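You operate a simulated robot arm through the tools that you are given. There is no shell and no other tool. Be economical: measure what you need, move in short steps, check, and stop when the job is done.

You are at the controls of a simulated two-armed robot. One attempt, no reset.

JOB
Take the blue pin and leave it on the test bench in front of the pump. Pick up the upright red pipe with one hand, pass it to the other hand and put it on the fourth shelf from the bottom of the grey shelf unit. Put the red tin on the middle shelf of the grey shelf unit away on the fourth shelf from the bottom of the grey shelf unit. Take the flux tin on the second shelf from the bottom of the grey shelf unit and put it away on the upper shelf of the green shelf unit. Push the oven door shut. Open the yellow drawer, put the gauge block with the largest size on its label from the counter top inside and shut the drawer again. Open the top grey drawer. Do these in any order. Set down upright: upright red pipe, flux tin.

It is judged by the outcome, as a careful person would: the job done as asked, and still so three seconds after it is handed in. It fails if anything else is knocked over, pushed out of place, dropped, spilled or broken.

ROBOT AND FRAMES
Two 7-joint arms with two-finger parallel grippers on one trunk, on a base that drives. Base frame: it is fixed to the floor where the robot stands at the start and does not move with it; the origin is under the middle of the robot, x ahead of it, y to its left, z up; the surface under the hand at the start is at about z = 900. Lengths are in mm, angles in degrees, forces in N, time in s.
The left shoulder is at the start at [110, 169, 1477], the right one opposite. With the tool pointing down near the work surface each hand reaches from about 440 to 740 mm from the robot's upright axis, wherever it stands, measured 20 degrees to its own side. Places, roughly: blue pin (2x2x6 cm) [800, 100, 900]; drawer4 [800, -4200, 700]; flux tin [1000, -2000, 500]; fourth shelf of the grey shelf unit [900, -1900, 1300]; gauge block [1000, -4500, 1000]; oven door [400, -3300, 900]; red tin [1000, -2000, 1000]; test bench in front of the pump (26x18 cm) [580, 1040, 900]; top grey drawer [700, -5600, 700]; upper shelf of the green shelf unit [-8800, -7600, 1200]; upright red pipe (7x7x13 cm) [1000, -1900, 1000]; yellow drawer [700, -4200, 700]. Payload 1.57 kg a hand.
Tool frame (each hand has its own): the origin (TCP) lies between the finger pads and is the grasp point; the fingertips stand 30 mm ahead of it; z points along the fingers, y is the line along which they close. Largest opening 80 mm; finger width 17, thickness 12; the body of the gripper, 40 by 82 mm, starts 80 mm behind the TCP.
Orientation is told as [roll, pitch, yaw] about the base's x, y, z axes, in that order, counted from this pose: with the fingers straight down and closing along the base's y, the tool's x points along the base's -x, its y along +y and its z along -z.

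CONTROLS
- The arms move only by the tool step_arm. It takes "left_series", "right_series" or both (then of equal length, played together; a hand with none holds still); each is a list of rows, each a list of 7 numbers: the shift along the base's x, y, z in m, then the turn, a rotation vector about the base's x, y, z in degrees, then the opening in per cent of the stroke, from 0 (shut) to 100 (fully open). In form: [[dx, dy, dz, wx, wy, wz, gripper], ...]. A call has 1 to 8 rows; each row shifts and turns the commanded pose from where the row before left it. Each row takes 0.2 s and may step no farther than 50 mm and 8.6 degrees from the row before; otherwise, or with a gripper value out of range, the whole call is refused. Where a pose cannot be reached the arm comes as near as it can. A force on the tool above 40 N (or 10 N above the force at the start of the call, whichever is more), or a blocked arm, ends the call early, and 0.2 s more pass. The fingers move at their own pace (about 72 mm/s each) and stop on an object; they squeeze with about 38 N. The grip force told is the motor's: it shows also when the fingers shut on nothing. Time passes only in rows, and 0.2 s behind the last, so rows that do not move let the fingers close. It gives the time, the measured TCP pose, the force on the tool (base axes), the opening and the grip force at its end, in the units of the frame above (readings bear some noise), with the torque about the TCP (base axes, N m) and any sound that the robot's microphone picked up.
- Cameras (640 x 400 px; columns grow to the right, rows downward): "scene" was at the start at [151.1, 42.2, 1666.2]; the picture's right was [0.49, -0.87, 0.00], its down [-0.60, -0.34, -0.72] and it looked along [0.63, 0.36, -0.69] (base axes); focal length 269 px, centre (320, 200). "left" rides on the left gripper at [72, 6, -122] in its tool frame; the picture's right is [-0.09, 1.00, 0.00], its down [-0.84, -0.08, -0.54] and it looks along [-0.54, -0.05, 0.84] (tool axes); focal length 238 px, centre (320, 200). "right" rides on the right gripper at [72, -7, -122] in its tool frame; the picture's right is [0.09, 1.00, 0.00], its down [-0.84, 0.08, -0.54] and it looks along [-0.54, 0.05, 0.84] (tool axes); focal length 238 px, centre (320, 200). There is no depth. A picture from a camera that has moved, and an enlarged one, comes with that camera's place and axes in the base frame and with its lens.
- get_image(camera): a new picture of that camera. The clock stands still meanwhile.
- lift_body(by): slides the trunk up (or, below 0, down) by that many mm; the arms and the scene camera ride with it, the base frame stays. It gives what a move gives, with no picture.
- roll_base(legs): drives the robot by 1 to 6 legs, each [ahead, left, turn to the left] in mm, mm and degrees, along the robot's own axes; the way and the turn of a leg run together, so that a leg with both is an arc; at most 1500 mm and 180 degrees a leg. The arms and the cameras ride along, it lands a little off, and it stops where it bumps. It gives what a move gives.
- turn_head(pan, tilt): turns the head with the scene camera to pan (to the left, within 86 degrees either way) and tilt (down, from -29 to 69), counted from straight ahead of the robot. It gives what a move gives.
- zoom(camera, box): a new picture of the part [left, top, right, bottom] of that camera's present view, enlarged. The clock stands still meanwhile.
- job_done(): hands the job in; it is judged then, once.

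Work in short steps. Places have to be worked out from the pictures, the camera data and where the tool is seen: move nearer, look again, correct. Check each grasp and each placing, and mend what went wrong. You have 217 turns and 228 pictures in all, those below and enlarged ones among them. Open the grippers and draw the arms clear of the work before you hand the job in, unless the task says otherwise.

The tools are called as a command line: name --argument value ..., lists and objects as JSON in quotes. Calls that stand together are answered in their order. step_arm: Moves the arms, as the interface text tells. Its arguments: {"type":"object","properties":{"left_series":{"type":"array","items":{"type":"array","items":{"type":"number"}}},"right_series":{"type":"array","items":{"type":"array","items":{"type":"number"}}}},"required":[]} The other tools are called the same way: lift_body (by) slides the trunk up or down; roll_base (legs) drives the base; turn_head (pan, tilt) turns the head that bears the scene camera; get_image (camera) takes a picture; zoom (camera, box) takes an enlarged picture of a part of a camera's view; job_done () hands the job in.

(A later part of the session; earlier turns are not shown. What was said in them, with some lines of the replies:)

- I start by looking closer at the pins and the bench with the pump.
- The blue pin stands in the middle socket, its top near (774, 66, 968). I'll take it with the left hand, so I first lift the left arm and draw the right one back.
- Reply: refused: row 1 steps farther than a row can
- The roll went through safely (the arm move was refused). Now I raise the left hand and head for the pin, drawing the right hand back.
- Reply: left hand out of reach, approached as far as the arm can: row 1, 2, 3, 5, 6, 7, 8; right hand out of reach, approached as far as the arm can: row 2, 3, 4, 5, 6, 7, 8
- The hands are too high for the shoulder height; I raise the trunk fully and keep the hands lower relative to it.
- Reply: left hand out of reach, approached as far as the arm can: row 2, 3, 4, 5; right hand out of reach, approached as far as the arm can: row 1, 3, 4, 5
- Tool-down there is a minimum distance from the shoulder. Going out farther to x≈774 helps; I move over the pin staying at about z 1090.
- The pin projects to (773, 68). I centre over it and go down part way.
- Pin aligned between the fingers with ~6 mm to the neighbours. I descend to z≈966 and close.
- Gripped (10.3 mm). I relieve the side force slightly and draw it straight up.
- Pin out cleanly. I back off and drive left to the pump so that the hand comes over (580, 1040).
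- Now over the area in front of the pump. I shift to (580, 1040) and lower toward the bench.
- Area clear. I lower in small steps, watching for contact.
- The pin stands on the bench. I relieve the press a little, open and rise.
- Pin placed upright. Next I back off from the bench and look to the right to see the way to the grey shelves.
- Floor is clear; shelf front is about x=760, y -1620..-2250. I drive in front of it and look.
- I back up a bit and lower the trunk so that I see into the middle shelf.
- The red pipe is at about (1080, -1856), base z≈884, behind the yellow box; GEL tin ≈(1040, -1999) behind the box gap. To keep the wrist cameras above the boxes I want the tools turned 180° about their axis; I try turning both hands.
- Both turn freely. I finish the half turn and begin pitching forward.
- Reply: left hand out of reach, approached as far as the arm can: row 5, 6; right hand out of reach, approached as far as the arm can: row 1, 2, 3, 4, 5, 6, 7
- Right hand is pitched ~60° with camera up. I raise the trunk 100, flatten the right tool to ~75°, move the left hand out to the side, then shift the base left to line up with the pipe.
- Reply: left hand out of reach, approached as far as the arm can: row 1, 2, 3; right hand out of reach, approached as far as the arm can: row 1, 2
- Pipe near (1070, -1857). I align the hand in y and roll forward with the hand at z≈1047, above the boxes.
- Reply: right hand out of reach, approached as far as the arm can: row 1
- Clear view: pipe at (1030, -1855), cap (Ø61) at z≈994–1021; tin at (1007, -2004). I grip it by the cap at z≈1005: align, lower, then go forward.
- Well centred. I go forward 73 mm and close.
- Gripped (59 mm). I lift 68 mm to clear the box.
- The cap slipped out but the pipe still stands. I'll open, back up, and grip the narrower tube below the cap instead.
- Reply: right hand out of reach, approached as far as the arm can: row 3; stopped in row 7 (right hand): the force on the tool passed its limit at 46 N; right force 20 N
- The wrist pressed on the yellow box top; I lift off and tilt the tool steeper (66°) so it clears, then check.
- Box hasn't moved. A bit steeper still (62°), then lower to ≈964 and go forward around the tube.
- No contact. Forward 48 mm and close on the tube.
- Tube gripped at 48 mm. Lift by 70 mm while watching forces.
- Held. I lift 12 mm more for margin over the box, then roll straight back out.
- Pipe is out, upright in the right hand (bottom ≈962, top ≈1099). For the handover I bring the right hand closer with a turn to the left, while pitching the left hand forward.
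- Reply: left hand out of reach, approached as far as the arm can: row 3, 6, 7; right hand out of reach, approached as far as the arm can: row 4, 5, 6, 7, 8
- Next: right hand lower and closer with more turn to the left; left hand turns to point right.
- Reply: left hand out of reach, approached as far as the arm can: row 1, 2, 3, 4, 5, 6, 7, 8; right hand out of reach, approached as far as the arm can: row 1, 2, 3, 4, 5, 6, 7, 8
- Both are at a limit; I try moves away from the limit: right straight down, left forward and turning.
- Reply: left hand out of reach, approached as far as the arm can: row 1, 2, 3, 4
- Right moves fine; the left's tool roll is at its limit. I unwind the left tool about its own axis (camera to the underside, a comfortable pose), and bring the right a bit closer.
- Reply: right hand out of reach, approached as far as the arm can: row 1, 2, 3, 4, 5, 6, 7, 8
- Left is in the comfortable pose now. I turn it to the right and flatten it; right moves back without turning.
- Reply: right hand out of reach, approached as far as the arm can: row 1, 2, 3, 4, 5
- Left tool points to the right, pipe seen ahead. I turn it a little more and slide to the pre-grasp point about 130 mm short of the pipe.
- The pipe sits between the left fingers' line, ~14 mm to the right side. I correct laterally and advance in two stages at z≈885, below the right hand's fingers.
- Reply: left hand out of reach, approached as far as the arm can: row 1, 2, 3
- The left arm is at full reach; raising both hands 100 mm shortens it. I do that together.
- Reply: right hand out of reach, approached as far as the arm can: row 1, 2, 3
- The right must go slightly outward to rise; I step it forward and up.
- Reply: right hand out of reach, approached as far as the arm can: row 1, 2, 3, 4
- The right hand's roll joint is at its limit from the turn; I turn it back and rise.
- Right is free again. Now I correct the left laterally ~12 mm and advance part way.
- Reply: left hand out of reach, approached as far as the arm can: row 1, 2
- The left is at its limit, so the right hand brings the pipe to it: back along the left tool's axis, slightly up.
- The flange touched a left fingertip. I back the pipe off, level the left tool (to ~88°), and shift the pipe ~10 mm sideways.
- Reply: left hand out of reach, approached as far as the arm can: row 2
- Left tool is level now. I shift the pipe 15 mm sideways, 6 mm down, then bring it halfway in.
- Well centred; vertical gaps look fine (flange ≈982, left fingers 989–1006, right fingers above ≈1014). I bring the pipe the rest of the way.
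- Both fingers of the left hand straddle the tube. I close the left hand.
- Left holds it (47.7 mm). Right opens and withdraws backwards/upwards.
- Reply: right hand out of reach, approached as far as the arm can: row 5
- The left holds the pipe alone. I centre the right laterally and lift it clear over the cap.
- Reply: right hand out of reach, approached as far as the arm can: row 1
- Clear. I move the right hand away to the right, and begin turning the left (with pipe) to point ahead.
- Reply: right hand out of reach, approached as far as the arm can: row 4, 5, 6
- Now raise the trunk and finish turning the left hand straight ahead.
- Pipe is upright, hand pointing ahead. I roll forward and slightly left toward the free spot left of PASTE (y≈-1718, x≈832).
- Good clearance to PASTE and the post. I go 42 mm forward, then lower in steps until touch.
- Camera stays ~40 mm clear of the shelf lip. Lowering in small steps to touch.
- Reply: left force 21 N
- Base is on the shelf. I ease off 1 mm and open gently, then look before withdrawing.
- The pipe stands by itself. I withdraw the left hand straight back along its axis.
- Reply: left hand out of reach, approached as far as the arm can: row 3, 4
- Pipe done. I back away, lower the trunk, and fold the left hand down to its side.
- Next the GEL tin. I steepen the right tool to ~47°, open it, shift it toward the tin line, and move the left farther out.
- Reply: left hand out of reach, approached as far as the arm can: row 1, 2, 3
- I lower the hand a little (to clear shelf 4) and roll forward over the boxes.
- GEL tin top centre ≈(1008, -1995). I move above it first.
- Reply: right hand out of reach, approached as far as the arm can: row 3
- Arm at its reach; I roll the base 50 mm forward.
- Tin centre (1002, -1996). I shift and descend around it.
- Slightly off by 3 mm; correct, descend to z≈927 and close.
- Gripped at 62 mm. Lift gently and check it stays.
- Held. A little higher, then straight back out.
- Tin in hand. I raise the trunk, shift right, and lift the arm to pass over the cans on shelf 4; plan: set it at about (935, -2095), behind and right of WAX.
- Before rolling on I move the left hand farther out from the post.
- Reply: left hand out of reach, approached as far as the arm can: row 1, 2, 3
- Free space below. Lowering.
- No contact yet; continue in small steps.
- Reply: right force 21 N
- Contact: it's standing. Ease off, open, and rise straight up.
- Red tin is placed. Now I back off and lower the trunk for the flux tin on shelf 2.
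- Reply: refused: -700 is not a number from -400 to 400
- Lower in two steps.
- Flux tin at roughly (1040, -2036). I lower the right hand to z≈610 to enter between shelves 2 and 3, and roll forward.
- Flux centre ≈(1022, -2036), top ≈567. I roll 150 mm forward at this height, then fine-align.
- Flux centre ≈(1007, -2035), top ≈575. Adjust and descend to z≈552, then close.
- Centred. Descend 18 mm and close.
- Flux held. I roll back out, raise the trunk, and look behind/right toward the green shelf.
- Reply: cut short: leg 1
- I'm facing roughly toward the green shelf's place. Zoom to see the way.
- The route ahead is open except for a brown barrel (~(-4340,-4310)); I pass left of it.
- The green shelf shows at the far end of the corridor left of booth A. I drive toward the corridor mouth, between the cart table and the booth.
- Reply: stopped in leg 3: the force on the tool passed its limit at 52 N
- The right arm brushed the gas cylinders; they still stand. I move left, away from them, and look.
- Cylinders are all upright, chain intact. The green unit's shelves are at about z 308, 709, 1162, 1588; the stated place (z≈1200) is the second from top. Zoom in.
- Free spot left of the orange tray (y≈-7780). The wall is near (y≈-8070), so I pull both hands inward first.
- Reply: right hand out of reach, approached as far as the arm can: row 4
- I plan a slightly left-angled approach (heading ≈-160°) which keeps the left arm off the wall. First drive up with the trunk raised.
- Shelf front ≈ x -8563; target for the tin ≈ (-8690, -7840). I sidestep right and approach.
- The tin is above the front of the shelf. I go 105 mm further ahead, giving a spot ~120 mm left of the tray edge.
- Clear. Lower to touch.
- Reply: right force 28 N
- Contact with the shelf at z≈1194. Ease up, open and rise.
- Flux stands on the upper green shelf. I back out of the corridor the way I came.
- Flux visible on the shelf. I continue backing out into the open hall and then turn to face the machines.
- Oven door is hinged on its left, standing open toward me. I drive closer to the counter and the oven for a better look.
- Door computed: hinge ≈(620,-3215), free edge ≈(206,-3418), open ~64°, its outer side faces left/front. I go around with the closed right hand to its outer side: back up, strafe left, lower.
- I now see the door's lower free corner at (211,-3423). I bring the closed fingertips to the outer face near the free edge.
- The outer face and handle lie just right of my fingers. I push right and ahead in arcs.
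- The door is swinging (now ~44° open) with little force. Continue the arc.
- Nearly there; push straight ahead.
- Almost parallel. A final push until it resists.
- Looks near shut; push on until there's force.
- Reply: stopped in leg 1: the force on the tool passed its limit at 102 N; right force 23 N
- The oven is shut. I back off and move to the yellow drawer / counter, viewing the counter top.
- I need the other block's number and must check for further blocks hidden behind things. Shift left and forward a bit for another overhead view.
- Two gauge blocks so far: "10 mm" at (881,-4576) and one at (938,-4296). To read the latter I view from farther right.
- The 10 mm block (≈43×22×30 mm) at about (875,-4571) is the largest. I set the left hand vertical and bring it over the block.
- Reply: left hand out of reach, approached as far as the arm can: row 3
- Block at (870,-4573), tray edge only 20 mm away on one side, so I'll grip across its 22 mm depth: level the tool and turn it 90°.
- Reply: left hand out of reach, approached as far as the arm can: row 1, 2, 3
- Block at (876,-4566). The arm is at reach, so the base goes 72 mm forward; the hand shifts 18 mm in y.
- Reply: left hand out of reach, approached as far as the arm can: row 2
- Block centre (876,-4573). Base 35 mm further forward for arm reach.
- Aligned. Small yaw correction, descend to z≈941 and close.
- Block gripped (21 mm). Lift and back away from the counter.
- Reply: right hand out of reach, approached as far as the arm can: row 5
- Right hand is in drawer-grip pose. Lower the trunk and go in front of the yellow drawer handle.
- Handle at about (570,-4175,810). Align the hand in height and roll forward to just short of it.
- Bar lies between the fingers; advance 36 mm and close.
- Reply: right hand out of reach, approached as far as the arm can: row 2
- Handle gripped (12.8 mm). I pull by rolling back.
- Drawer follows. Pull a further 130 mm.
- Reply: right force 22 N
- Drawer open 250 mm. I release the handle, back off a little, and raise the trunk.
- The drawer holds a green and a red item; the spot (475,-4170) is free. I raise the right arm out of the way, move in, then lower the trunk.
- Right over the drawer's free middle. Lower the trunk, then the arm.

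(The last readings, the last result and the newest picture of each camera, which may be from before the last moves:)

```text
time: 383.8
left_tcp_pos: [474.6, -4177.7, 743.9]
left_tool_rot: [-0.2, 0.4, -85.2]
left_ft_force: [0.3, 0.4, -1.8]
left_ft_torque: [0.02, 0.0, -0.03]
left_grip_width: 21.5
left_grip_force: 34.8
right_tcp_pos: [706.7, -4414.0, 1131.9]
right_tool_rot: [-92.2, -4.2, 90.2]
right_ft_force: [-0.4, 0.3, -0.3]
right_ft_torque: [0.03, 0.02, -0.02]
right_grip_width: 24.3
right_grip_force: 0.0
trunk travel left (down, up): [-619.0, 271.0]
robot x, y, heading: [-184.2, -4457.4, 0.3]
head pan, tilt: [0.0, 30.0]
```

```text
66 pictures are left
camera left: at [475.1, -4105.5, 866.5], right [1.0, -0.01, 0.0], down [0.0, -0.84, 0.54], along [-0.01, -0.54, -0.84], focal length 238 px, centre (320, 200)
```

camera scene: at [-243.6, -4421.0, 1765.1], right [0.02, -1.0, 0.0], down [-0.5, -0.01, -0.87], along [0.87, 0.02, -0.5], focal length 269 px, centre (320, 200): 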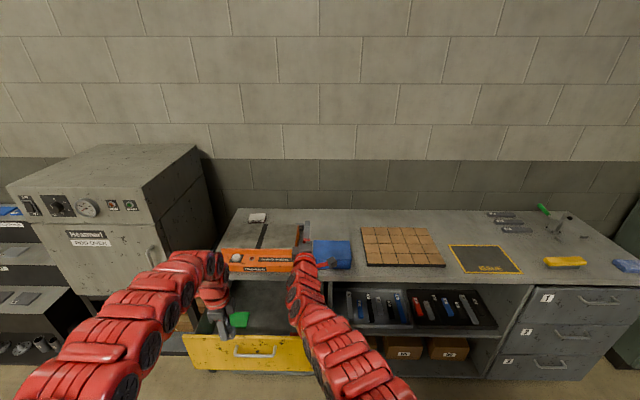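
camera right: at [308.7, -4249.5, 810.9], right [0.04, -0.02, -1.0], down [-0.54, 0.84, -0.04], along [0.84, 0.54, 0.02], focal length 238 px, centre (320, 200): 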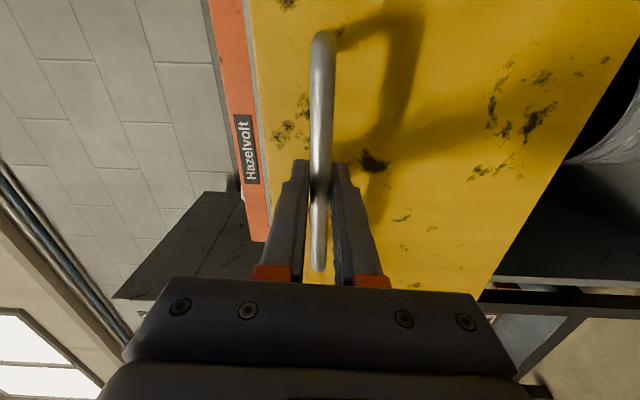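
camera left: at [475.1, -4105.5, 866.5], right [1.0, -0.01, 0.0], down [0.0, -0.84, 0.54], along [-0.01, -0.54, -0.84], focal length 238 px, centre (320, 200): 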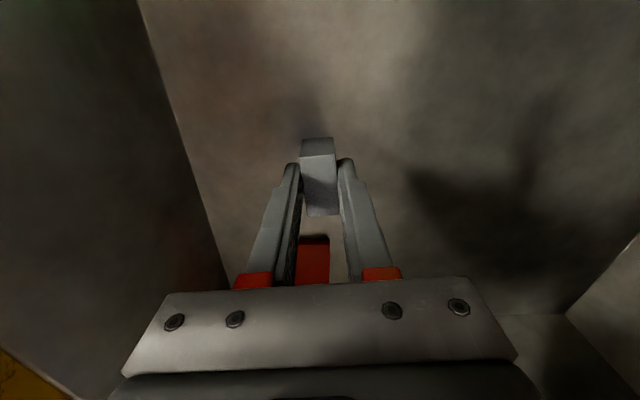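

Lower gently until touch.

step_arm --left_series '[[0, 0, -0.008, 0, 0, 0, 0], [0, 0, -0.008, 0, 0, 0, 0], [0, 0, -0.006, 0, 0, 0, 0], [0, 0, 0, 0, 0, 0, 0]]'

step_arm --left_series '[[0, 0, -0.006, 0, 0, 0, 0], [0, 0, -0.005, 0, 0, 0, 0], [0, 0, -0.004, 0, 0, 0, 0], [0, 0, 0, 0, 0, 0, 0]]'

get_image --camera "left"

```text
time: 384.8
left_tcp_pos: [473.0, -4177.5, 718.3]
left_tool_rot: [-0.2, 0.3, -85.2]
left_ft_force: [-0.4, -0.2, -2.4]
left_ft_torque: [0.01, -0.03, -0.02]
left_grip_width: 21.2
left_grip_force: 35.3
right_tcp_pos: [708.1, -4413.8, 1131.3]
right_tool_rot: [-92.1, -4.1, 90.2]
right_ft_force: [0.4, -0.7, 0.8]
right_ft_torque: [-0.01, 0.04, -0.01]
right_grip_width: 23.8
right_grip_force: 0.0
trunk travel left (down, up): [-619.0, 271.0]
robot x, y, heading: [-184.4, -4460.8, 0.0]
head pan, tilt: [0.0, 30.0]
```

```text
time: 385.8
left_tcp_pos: [474.7, -4178.3, 708.9]
left_tool_rot: [0.0, 0.5, -85.2]
left_ft_force: [2.0, 1.8, 20.3]
left_ft_torque: [0.01, -0.08, -0.04]
left_grip_width: 21.5
left_grip_force: 34.3
right_tcp_pos: [705.2, -4414.7, 1132.7]
right_tool_rot: [-92.3, -4.1, 90.1]
right_ft_force: [0.2, 0.3, 0.7]
right_ft_torque: [0.01, -0.02, 0.01]
right_grip_width: 24.1
right_grip_force: 0.0
trunk travel left (down, up): [-619.0, 271.0]
robot x, y, heading: [-184.1, -4460.6, 0.1]
head pan, tilt: [0.0, 30.0]
```

```text
65 pictures are left
camera left: at [474.7, -4106.8, 831.2], right [1.0, -0.01, 0.0], down [-0.01, -0.84, 0.54], along [0.0, -0.54, -0.84], focal length 238 px, centre (320, 200)
```

left: 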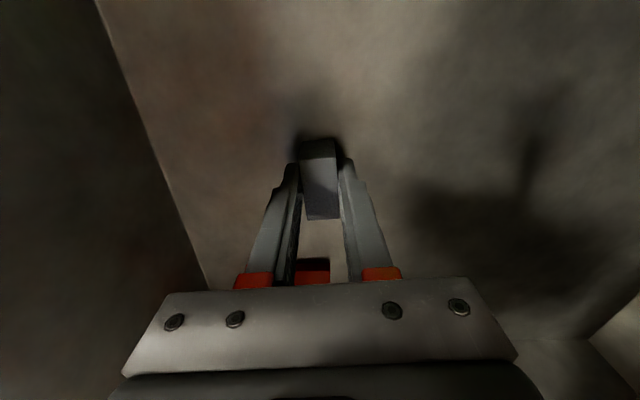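

Contact with the drawer floor. Release and lift out.

step_arm --left_series '[[0, 0, 0.002, 0, 0, 0, 0], [0, 0, 0, 0, 0, 0, 45], [0, 0, 0, 0, 0, 0, 50], [0, 0, 0.04, 0, 0, 0, 50], [0, 0, 0.04, 0, 0, 0, 50], [0, 0, 0.04, 0, 0, 0, 50], [0, 0, 0.04, 0, 0, 0, 50]]'

lift_body --by 250

get_image --camera "left"

```text
time: 387.4
left_tcp_pos: [475.0, -4177.6, 868.3]
left_tool_rot: [-0.2, 0.3, -85.2]
left_ft_force: [0.1, -0.4, 0.2]
left_ft_torque: [0.01, 0.02, -0.02]
left_grip_width: 40.2
left_grip_force: 0.1
right_tcp_pos: [705.6, -4414.1, 1131.7]
right_tool_rot: [-92.3, -4.0, 90.2]
right_ft_force: [0.4, -0.1, 0.1]
right_ft_torque: [0.02, 0.03, -0.02]
right_grip_width: 23.9
right_grip_force: 0.1
trunk travel left (down, up): [-619.0, 271.0]
robot x, y, heading: [-188.8, -4458.8, -0.1]
head pan, tilt: [0.0, 30.0]
```

```text
time: 390.0
left_tcp_pos: [475.9, -4177.3, 1117.2]
left_tool_rot: [-0.2, 0.3, -85.2]
left_ft_force: [-0.7, -0.7, -0.3]
left_ft_torque: [0.0, -0.02, 0.03]
left_grip_width: 39.9
left_grip_force: 0.0
right_tcp_pos: [707.2, -4415.2, 1380.8]
right_tool_rot: [-92.1, -4.1, 90.2]
right_ft_force: [0.5, -0.4, 0.2]
right_ft_torque: [0.01, 0.0, -0.01]
right_grip_width: 24.2
right_grip_force: 0.1
trunk travel left (down, up): [-869.0, 21.0]
robot x, y, heading: [-185.5, -4458.1, 0.1]
head pan, tilt: [0.0, 30.0]
```

```text
64 pictures are left
camera left: at [477.4, -4106.5, 1240.4], right [1.0, -0.01, 0.0], down [0.0, -0.84, 0.54], along [-0.01, -0.54, -0.84], focal length 238 px, centre (320, 200)
```

left: 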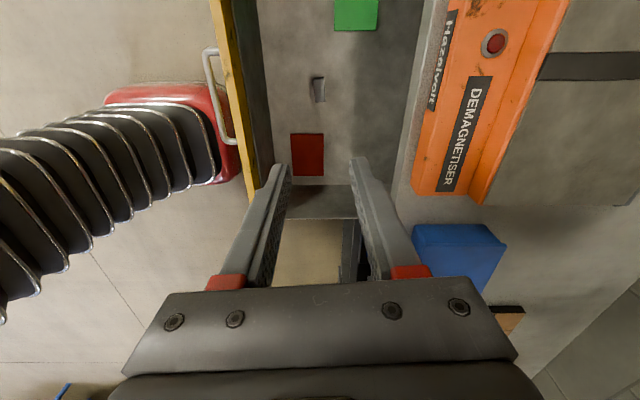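

Block sits in the drawer. I back away, lower, and set the closed right hand in front of the drawer to push it shut.

roll_base --legs '[[-500, 0, 0], [0, 243, 0]]'

lift_body --by -400

step_arm --right_series '[[0, 0, -0.045, 0, 0, 0, 0], [0, 0, -0.045, 0, 0, 0, 0], [0, 0, -0.045, 0, 0, 0, 0], [0, 0, -0.045, 0, 0, 0, 0], [0, 0, -0.035, 0, 0, 0, 0], [0, 0, 0, 0, 0, 0, 0]]'

get_image --camera "right"

```text
time: 394.3
left_tcp_pos: [-20.7, -3928.9, 1118.2]
left_tool_rot: [-0.3, 0.4, -85.2]
left_ft_force: [0.9, -1.0, 0.6]
left_ft_torque: [0.01, -0.01, 0.04]
left_grip_width: 40.0
left_grip_force: 0.0
right_tcp_pos: [211.3, -4166.6, 1382.5]
right_tool_rot: [-92.2, -4.2, 90.3]
right_ft_force: [0.4, 0.3, 0.8]
right_ft_torque: [0.0, 0.0, -0.01]
right_grip_width: 24.0
right_grip_force: 0.1
trunk travel left (down, up): [-869.0, 21.0]
robot x, y, heading: [-684.0, -4209.9, 0.2]
head pan, tilt: [0.0, 30.0]
```

```text
time: 398.1
left_tcp_pos: [-19.9, -3929.0, 717.9]
left_tool_rot: [-0.3, 0.3, -85.1]
left_ft_force: [1.0, -0.8, 0.2]
left_ft_torque: [-0.02, -0.01, 0.01]
left_grip_width: 39.9
left_grip_force: 0.0
right_tcp_pos: [212.0, -4165.2, 981.3]
right_tool_rot: [-92.2, -4.2, 90.3]
right_ft_force: [-0.9, -0.3, 1.3]
right_ft_torque: [0.01, -0.02, 0.02]
right_grip_width: 24.1
right_grip_force: 0.0
trunk travel left (down, up): [-469.0, 421.0]
robot x, y, heading: [-682.1, -4209.6, -0.2]
head pan, tilt: [0.0, 30.0]
```

```text
time: 399.6
left_tcp_pos: [-19.9, -3928.9, 717.9]
left_tool_rot: [-0.2, 0.3, -85.1]
left_ft_force: [0.0, 0.3, -0.2]
left_ft_torque: [0.0, 0.0, 0.03]
left_grip_width: 40.1
left_grip_force: 0.0
right_tcp_pos: [203.3, -4164.0, 788.1]
right_tool_rot: [-92.2, -4.2, 90.3]
right_ft_force: [0.2, -0.2, -0.1]
right_ft_torque: [0.0, 0.01, 0.0]
right_grip_width: 0.2
right_grip_force: 21.5
right hand out of reach, approached as far as the arm can: row 5
trunk travel left (down, up): [-469.0, 421.0]
robot x, y, heading: [-681.4, -4213.6, -0.0]
head pan, tilt: [0.0, 30.0]
```

```text
63 pictures are left
camera right: at [81.0, -4238.1, 784.5], right [0.04, -0.02, -1.0], down [-0.54, 0.84, -0.04], along [0.84, 0.54, 0.02], focal length 238 px, centre (320, 200)
```

right: 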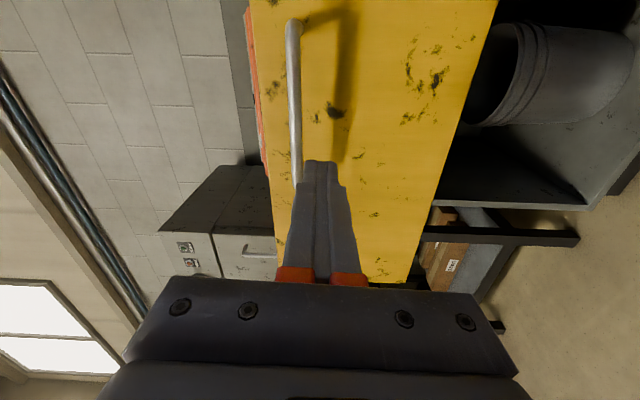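

I lower 25 mm more (below the handle), then push forward.

lift_body --by -25

roll_base --legs '[[330, 0, 0]]'

get_image --camera "scene"

```text
time: 400.3
left_tcp_pos: [-21.0, -3929.1, 693.8]
left_tool_rot: [-0.2, 0.3, -85.2]
left_ft_force: [0.1, -0.1, 0.6]
left_ft_torque: [0.0, -0.02, 0.03]
left_grip_width: 39.9
left_grip_force: 0.0
right_tcp_pos: [201.8, -4164.8, 763.8]
right_tool_rot: [-92.2, -4.2, 90.3]
right_ft_force: [-0.2, -0.5, 0.0]
right_ft_torque: [0.0, 0.04, -0.03]
right_grip_width: 0.0
right_grip_force: 21.1
trunk travel left (down, up): [-444.0, 446.0]
robot x, y, heading: [-682.3, -4211.5, 0.1]
head pan, tilt: [0.0, 30.0]
```

```text
time: 402.4
left_tcp_pos: [302.4, -3919.3, 692.7]
left_tool_rot: [-0.2, 0.3, -84.6]
left_ft_force: [0.4, 0.0, 0.8]
left_ft_torque: [0.0, 0.01, 0.0]
left_grip_width: 40.0
left_grip_force: 0.1
right_tcp_pos: [526.3, -4153.3, 762.4]
right_tool_rot: [-92.1, -4.2, 90.8]
right_ft_force: [0.1, 0.2, 0.1]
right_ft_torque: [-0.01, 0.0, 0.03]
right_grip_width: 0.2
right_grip_force: 21.2
trunk travel left (down, up): [-444.0, 446.0]
robot x, y, heading: [-352.5, -4208.2, 0.7]
head pan, tilt: [0.0, 30.0]
```

```text
62 pictures are left
camera scene: at [-186.8, -4204.7, 1339.7], right [0.01, -1.0, 0.0], down [-0.5, -0.01, -0.87], along [0.87, 0.01, -0.5], focal length 269 px, centre (320, 200)
```

scene: 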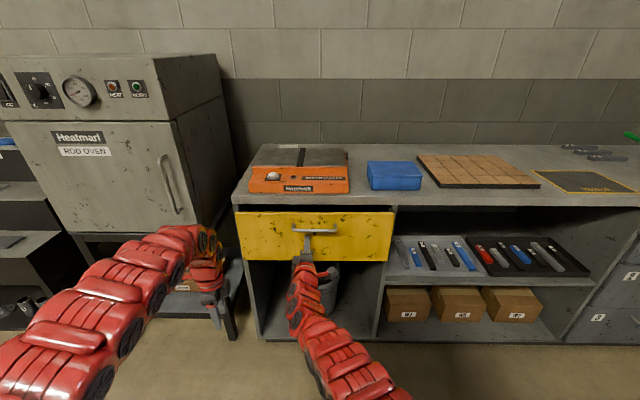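

Nearly in; push until it stops.

roll_base --legs '[[65, 0, -0.6]]'

get_image --camera "scene"

```text
time: 403.3
left_tcp_pos: [337.4, -3925.6, 693.3]
left_tool_rot: [0.1, 0.1, -84.9]
left_ft_force: [-0.3, -0.6, 0.9]
left_ft_torque: [-0.02, -0.02, -0.02]
left_grip_width: 39.7
left_grip_force: 0.0
right_tcp_pos: [556.0, -4155.6, 766.6]
right_tool_rot: [-93.0, -4.1, 90.3]
right_ft_force: [-24.5, -3.4, 6.6]
right_ft_torque: [-0.02, 0.03, -0.14]
right_grip_width: 0.0
right_grip_force: 21.0
trunk travel left (down, up): [-444.0, 446.0]
robot x, y, heading: [-320.5, -4208.4, 0.2]
head pan, tilt: [0.0, 30.0]
stopped in leg 1: the force on the tool passed its limit at 314 N (the readings are from after the stop); the commanded pose is now the measured one
```

```text
61 pictures are left
camera scene: at [-155.3, -4206.5, 1340.4], right [0.0, -1.0, 0.0], down [-0.5, 0.0, -0.87], along [0.87, 0.0, -0.5], focal length 269 px, centre (320, 200)
```

scene: 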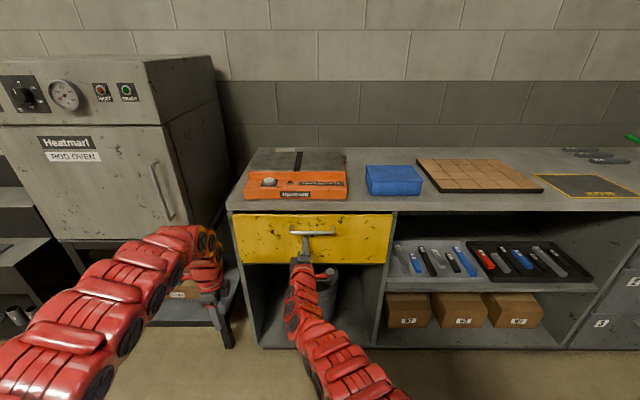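

roll_base --legs '[[-150, 0, 0]]'

zoom --camera "scene" --box '[220, 180, 440, 320]'

```text
time: 404.7
left_tcp_pos: [194.4, -3925.4, 692.9]
left_tool_rot: [-0.2, 0.2, -84.9]
left_ft_force: [0.2, 0.7, 0.6]
left_ft_torque: [0.0, -0.06, -0.01]
left_grip_width: 39.9
left_grip_force: 0.2
right_tcp_pos: [413.6, -4157.8, 763.0]
right_tool_rot: [-92.7, -4.1, 90.3]
right_ft_force: [-0.3, 0.2, 0.4]
right_ft_torque: [0.01, 0.02, 0.0]
right_grip_width: 0.0
right_grip_force: 21.8
trunk travel left (down, up): [-444.0, 446.0]
robot x, y, heading: [-467.6, -4206.4, 0.1]
head pan, tilt: [0.0, 30.0]
```

```text
2.86 times, centred on (330, 250) of scene
camera zoom: at [-297.2, -4206.5, 1340.1], right [0.0, -1.0, 0.0], down [-0.5, 0.0, -0.87], along [0.87, 0.0, -0.5], focal length 769 px, centre (291, 57)
```

zoom: 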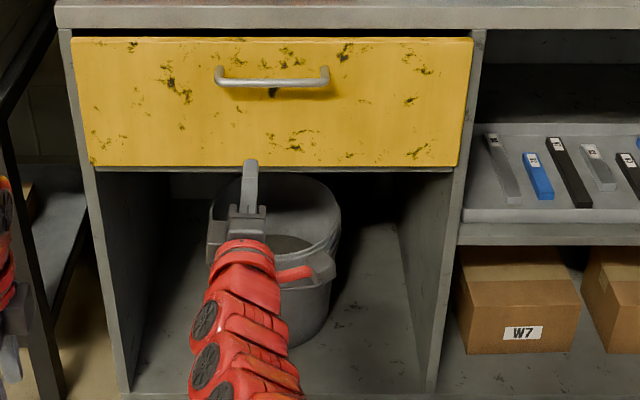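

Yellow drawer is shut. Next the top grey drawer: handle at about (572,-5604,813). Raise to handle height, open the fingers and drive there.

lift_body --by 49

step_arm --right_series '[[0, 0, 0, 0, 0, 0, 70], [0, 0, 0, 0, 0, 0, 70], [0, 0, 0, 0, 0, 0, 70]]'

roll_base --legs '[[0, -1440, 0]]'

get_image --camera "right"

get_image --camera "scene"

```text
time: 405.6
left_tcp_pos: [194.4, -3925.5, 741.2]
left_tool_rot: [-0.2, 0.1, -84.8]
left_ft_force: [-0.1, 0.5, 0.5]
left_ft_torque: [0.01, 0.04, 0.03]
left_grip_width: 39.8
left_grip_force: 0.1
right_tcp_pos: [413.6, -4157.7, 810.9]
right_tool_rot: [-92.7, -4.1, 90.3]
right_ft_force: [0.5, 0.1, 0.4]
right_ft_torque: [-0.01, -0.03, -0.01]
right_grip_width: 0.0
right_grip_force: 21.5
trunk travel left (down, up): [-493.0, 397.0]
robot x, y, heading: [-464.8, -4207.5, 0.2]
head pan, tilt: [0.0, 30.0]
```

```text
time: 406.4
left_tcp_pos: [195.6, -3926.0, 741.0]
left_tool_rot: [-0.3, 0.3, -84.8]
left_ft_force: [0.7, 0.4, 0.8]
left_ft_torque: [0.02, -0.02, 0.02]
left_grip_width: 40.2
left_grip_force: 0.1
right_tcp_pos: [414.4, -4157.3, 812.0]
right_tool_rot: [-92.6, -4.0, 90.3]
right_ft_force: [-0.1, -0.4, -0.2]
right_ft_torque: [0.06, 0.01, 0.02]
right_grip_width: 56.1
right_grip_force: 0.1
trunk travel left (down, up): [-493.0, 397.0]
robot x, y, heading: [-463.7, -4208.1, 0.2]
head pan, tilt: [0.0, 30.0]
```

```text
time: 413.6
left_tcp_pos: [187.7, -5403.3, 740.9]
left_tool_rot: [-0.2, 0.3, -86.5]
left_ft_force: [-0.3, -0.5, -0.7]
left_ft_torque: [0.02, 0.01, -0.05]
left_grip_width: 40.0
left_grip_force: 0.1
right_tcp_pos: [401.2, -5639.0, 811.8]
right_tool_rot: [-92.7, -4.1, 88.8]
right_ft_force: [-0.2, 0.6, 0.1]
right_ft_torque: [0.01, 0.01, -0.02]
right_grip_width: 56.1
right_grip_force: 0.1
trunk travel left (down, up): [-493.0, 397.0]
robot x, y, heading: [-483.5, -5670.0, -1.2]
head pan, tilt: [0.0, 30.0]
```

```text
59 pictures are left
camera right: at [277.6, -5710.3, 806.2], right [0.05, -0.02, -1.0], down [-0.52, 0.85, -0.04], along [0.85, 0.52, 0.03], focal length 238 px, centre (320, 200)
```

right: 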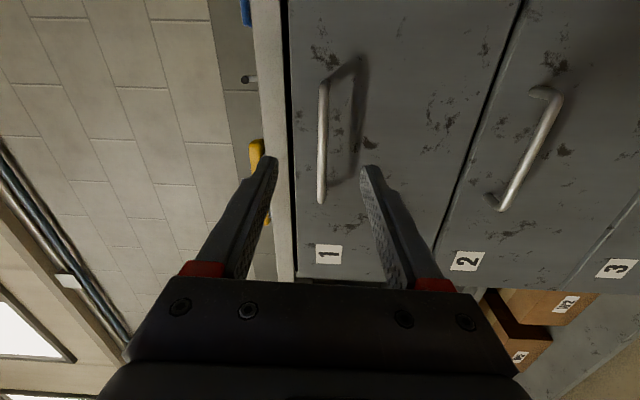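

```text
58 pictures are left
camera scene: at [-309.7, -5671.6, 1388.9], right [-0.02, -1.0, 0.0], down [-0.5, 0.01, -0.87], along [0.87, -0.02, -0.5], focal length 269 px, centre (320, 200)
```

scene: 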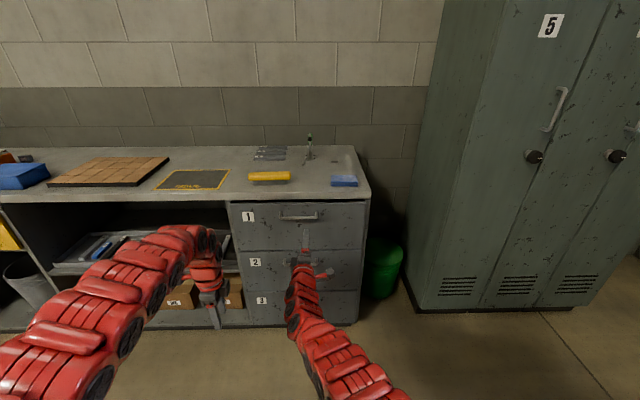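

Handle ≈(569,-5613,816). Correct heading and close in.

roll_base --legs '[[125, 6, 1.2]]'

get_image --camera "right"

```text
time: 414.9
left_tcp_pos: [310.1, -5386.3, 740.5]
left_tool_rot: [-0.4, 0.2, -85.2]
left_ft_force: [-0.4, -0.3, 0.7]
left_ft_torque: [0.0, 0.04, -0.03]
left_grip_width: 40.0
left_grip_force: 0.0
right_tcp_pos: [528.6, -5618.8, 810.0]
right_tool_rot: [-92.7, -4.2, 89.9]
right_ft_force: [0.1, 0.0, 0.2]
right_ft_torque: [-0.02, 0.01, 0.0]
right_grip_width: 56.0
right_grip_force: 0.1
trunk travel left (down, up): [-493.0, 397.0]
robot x, y, heading: [-352.4, -5665.6, -0.5]
head pan, tilt: [0.0, 30.0]
```

```text
57 pictures are left
camera right: at [406.0, -5691.1, 805.4], right [0.05, -0.02, -1.0], down [-0.54, 0.84, -0.04], along [0.84, 0.54, 0.03], focal length 238 px, centre (320, 200)
```

right: 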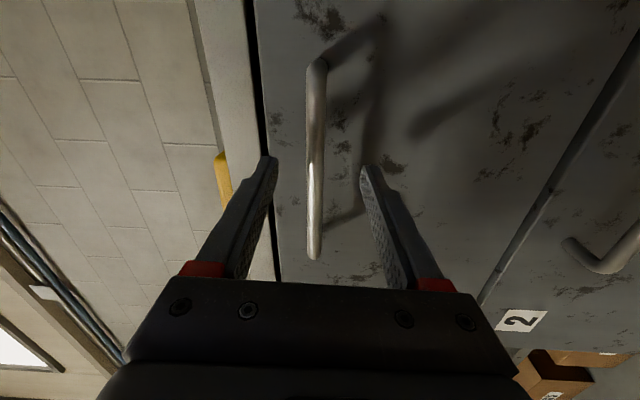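

Bar is between the fingers. Advance slightly (base 24 mm, within reach) and close.

roll_base --legs '[[24, 0, 0]]'

step_arm --right_series '[[0, 0, 0.003, 0, 0, 0, 70], [0, 0, 0, 0, 0, 0, 0], [0, 0, 0, 0, 0, 0, 0], [0, 0, 0, 0, 0, 0, 0], [0, 0, 0, 0, 0, 0, 0]]'

get_image --camera "right"

```text
time: 415.7
left_tcp_pos: [334.6, -5386.6, 739.9]
left_tool_rot: [-0.2, 0.2, -85.4]
left_ft_force: [-0.3, -0.2, 0.0]
left_ft_torque: [-0.01, 0.05, -0.01]
left_grip_width: 40.0
left_grip_force: 0.0
right_tcp_pos: [552.4, -5617.8, 811.0]
right_tool_rot: [-92.6, -4.1, 89.9]
right_ft_force: [0.9, 0.1, -0.9]
right_ft_torque: [0.0, -0.03, 0.0]
right_grip_width: 55.9
right_grip_force: 0.1
trunk travel left (down, up): [-493.0, 397.0]
robot x, y, heading: [-325.0, -5660.9, -0.0]
head pan, tilt: [0.0, 30.0]
```

```text
time: 416.9
left_tcp_pos: [333.5, -5385.4, 740.6]
left_tool_rot: [-0.2, 0.2, -85.4]
left_ft_force: [-0.4, -0.1, -0.6]
left_ft_torque: [-0.01, -0.02, 0.05]
left_grip_width: 40.1
left_grip_force: 0.1
right_tcp_pos: [551.2, -5618.5, 815.6]
right_tool_rot: [-92.7, -4.1, 90.0]
right_ft_force: [-1.9, 0.2, -2.5]
right_ft_torque: [-0.53, 0.0, 0.17]
right_grip_width: 13.0
right_grip_force: 29.4
trunk travel left (down, up): [-493.0, 397.0]
robot x, y, heading: [-328.0, -5661.0, -0.4]
head pan, tilt: [0.0, 30.0]
```

```text
56 pictures are left
camera right: at [428.6, -5690.0, 809.8], right [0.05, -0.02, -1.0], down [-0.54, 0.84, -0.04], along [0.84, 0.54, 0.03], focal length 238 px, centre (320, 200)
```

right: 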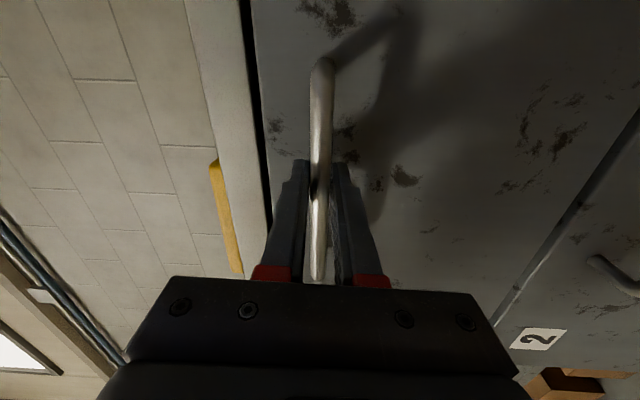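

Gripped (13 mm). Pull back in two legs.

roll_base --legs '[[-120, 0, 0]]'

roll_base --legs '[[-130, 0, 0]]'

get_image --camera "scene"

```text
time: 418.2
left_tcp_pos: [215.9, -5385.5, 740.5]
left_tool_rot: [-0.2, 0.3, -85.1]
left_ft_force: [0.1, -0.5, 0.6]
left_ft_torque: [0.01, 0.05, 0.01]
left_grip_width: 40.0
left_grip_force: 0.1
right_tcp_pos: [433.7, -5616.9, 815.4]
right_tool_rot: [-92.7, -4.2, 90.0]
right_ft_force: [0.8, -14.1, -5.1]
right_ft_torque: [-0.5, -0.03, -0.45]
right_grip_width: 12.7
right_grip_force: 29.3
trunk travel left (down, up): [-493.0, 397.0]
robot x, y, heading: [-445.1, -5664.9, 0.0]
head pan, tilt: [0.0, 30.0]
```

```text
time: 419.4
left_tcp_pos: [84.5, -5385.2, 740.8]
left_tool_rot: [-0.2, 0.2, -85.3]
left_ft_force: [0.1, 0.2, 1.2]
left_ft_torque: [-0.04, -0.02, 0.01]
left_grip_width: 40.1
left_grip_force: 0.1
right_tcp_pos: [302.1, -5618.4, 814.9]
right_tool_rot: [-92.6, -4.1, 89.8]
right_ft_force: [2.2, 10.2, 0.2]
right_ft_torque: [-0.54, -0.03, 0.12]
right_grip_width: 12.5
right_grip_force: 29.4
trunk travel left (down, up): [-493.0, 397.0]
robot x, y, heading: [-578.1, -5662.2, -0.0]
head pan, tilt: [0.0, 30.0]
```

```text
55 pictures are left
camera scene: at [-408.9, -5662.0, 1389.0], right [0.0, -1.0, 0.0], down [-0.5, 0.0, -0.87], along [0.87, 0.0, -0.5], focal length 269 px, centre (320, 200)
```

scene: 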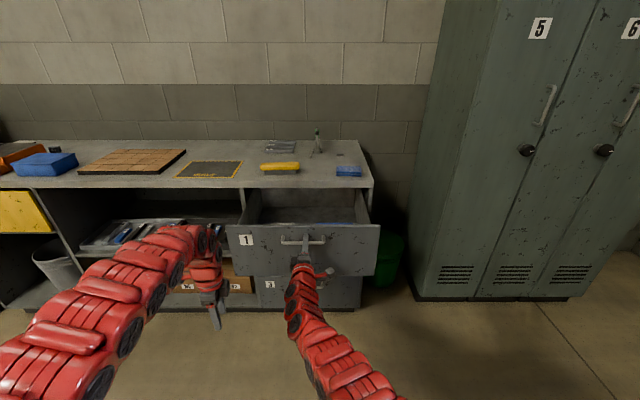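

Drawer is open 250 mm; I try a little more to have it well open.

roll_base --legs '[[-80, 0, 0]]'

get_image --camera "right"

```text
time: 420.5
left_tcp_pos: [2.8, -5385.1, 741.0]
left_tool_rot: [-0.1, 0.3, -85.3]
left_ft_force: [0.8, 0.0, -1.0]
left_ft_torque: [0.0, -0.03, -0.06]
left_grip_width: 39.9
left_grip_force: 0.1
right_tcp_pos: [220.5, -5617.9, 814.9]
right_tool_rot: [-92.6, -4.1, 89.9]
right_ft_force: [0.4, 0.2, 2.4]
right_ft_torque: [-0.54, -0.02, -0.24]
right_grip_width: 12.7
right_grip_force: 30.0
trunk travel left (down, up): [-493.0, 397.0]
robot x, y, heading: [-663.2, -5662.6, -0.0]
head pan, tilt: [0.0, 30.0]
```

```text
54 pictures are left
camera right: at [98.2, -5690.1, 809.8], right [0.05, -0.02, -1.0], down [-0.54, 0.84, -0.04], along [0.84, 0.54, 0.03], focal length 238 px, centre (320, 200)
```

right: 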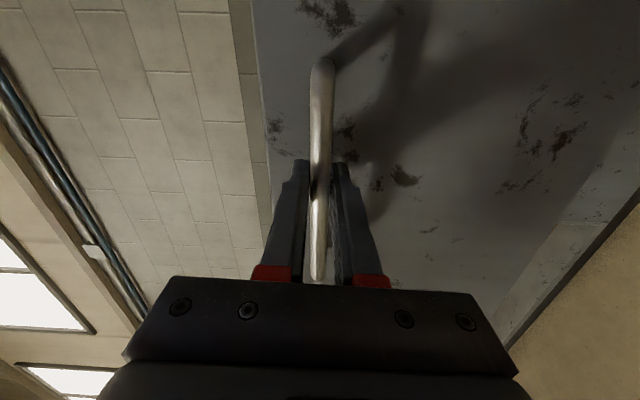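

Open 330 mm. Release and back away, then a last check over the counter.

step_arm --right_series '[[0, 0, 0, 0, 0, 0, 70], [0, 0, 0, 0, 0, 0, 70], [0, 0, 0, 0, 0, 0, 70]]'

roll_base --legs '[[-700, 0, 0], [-300, 900, 0]]'

turn_head --pan 0 --tilt 15

get_image --camera "scene"

```text
time: 421.3
left_tcp_pos: [4.5, -5385.0, 741.0]
left_tool_rot: [-0.3, 0.2, -85.3]
left_ft_force: [0.4, 0.4, 0.2]
left_ft_torque: [0.0, -0.02, 0.0]
left_grip_width: 40.0
left_grip_force: 0.1
right_tcp_pos: [220.9, -5617.0, 813.3]
right_tool_rot: [-92.6, -4.2, 89.8]
right_ft_force: [-0.7, 0.6, 0.1]
right_ft_torque: [0.0, -0.01, 0.03]
right_grip_width: 55.7
right_grip_force: 0.0
trunk travel left (down, up): [-493.0, 397.0]
robot x, y, heading: [-660.1, -5663.7, -0.1]
head pan, tilt: [0.0, 30.0]
```

```text
time: 429.8
left_tcp_pos: [-1041.6, -4487.8, 741.1]
left_tool_rot: [-0.2, 0.2, -84.0]
left_ft_force: [-0.2, -0.5, 0.3]
left_ft_torque: [-0.03, -0.02, 0.02]
left_grip_width: 39.8
left_grip_force: 0.2
right_tcp_pos: [-821.0, -4714.1, 814.0]
right_tool_rot: [-92.7, -4.1, 91.0]
right_ft_force: [-1.5, 0.7, 0.6]
right_ft_torque: [0.01, -0.03, 0.0]
right_grip_width: 55.8
right_grip_force: 0.1
trunk travel left (down, up): [-493.0, 397.0]
robot x, y, heading: [-1699.9, -4778.5, 1.0]
head pan, tilt: [0.0, 30.0]
```

```text
time: 430.6
left_tcp_pos: [-1039.3, -4487.8, 742.3]
left_tool_rot: [-0.3, 0.3, -84.2]
left_ft_force: [0.8, -0.6, -1.1]
left_ft_torque: [0.03, 0.02, 0.03]
left_grip_width: 40.1
left_grip_force: 0.1
right_tcp_pos: [-819.1, -4715.1, 814.1]
right_tool_rot: [-92.6, -4.1, 90.9]
right_ft_force: [0.3, -0.3, 0.1]
right_ft_torque: [-0.02, -0.01, 0.01]
right_grip_width: 56.0
right_grip_force: 0.0
trunk travel left (down, up): [-493.0, 397.0]
robot x, y, heading: [-1697.9, -4781.9, 1.1]
head pan, tilt: [0.0, 15.0]
```

```text
53 pictures are left
camera scene: at [-1525.1, -4775.0, 1413.0], right [0.02, -1.0, 0.0], down [-0.26, 0.0, -0.97], along [0.97, 0.02, -0.26], focal length 269 px, centre (320, 200)
```

scene: 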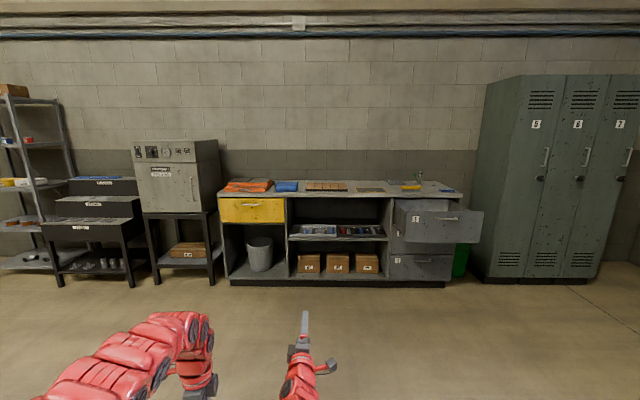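

zoom --camera "scene" --box '[120, 130, 320, 255]'

zoom --camera "scene" --box '[0, 70, 200, 195]'

```text
3.20 times, centred on (220, 192) of scene
camera zoom: at [-1525.1, -4775.0, 1413.0], right [0.02, -1.0, 0.0], down [-0.26, 0.0, -0.97], along [0.97, 0.02, -0.26], focal length 862 px, centre (640, 224)
```

zoom: 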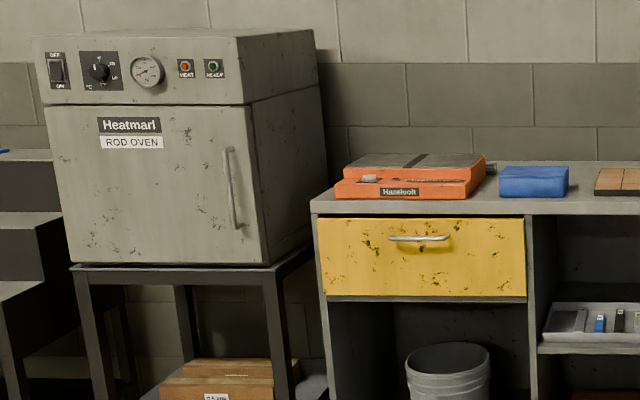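

```text
3.20 times, centred on (100, 132) of scene
camera zoom: at [-1525.1, -4775.0, 1413.0], right [0.02, -1.0, 0.0], down [-0.26, 0.0, -0.97], along [0.97, 0.02, -0.26], focal length 862 px, centre (1024, 416)
```

zoom: 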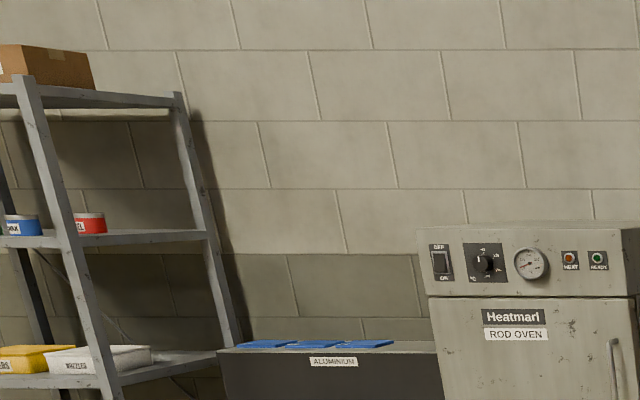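

Oven shut, yellow drawer shut, grey drawer open, tins, pipe and pin placed, and both hands are empty and clear of the work.

job_done

```text
The job is handed in.
```

I finished all seven tasks and handed the job in; both hands are empty and clear of the work.

- **Blue pin:** standing on the bench in front of the pump.
- **Red pipe:** picked up with the right hand, passed to the left, and set upright on the fourth shelf of the grey unit. On the first try the grip on its cap slipped off; the pipe stayed standing and I gripped the tube instead.
- **Red tin (GEL):** on the fourth shelf of the grey unit.
- **Flux tin:** upright on the upper shelf of the green unit. I took "upper" to be the second shelf from the top, because that matched the height you gave.
- **Oven door:** shut.
- **Yellow drawer:** the 10 mm gauge block is inside and the drawer is shut. The only other block I saw on the counter was 8 mm.
- **Top grey drawer:** open about 330 mm.

There were four unplanned contacts. The right arm brushed the gas cylinders near the green unit, and they stayed upright with the chain in place. The wrist pressed briefly on the yellow LINERS box, which did not move. Shutting the yellow drawer ended in a hard stop of about 314 N; I did not check whether the block inside shifted. One turn of the base near the start was cut short, and I saw nothing disturbed afterwards.
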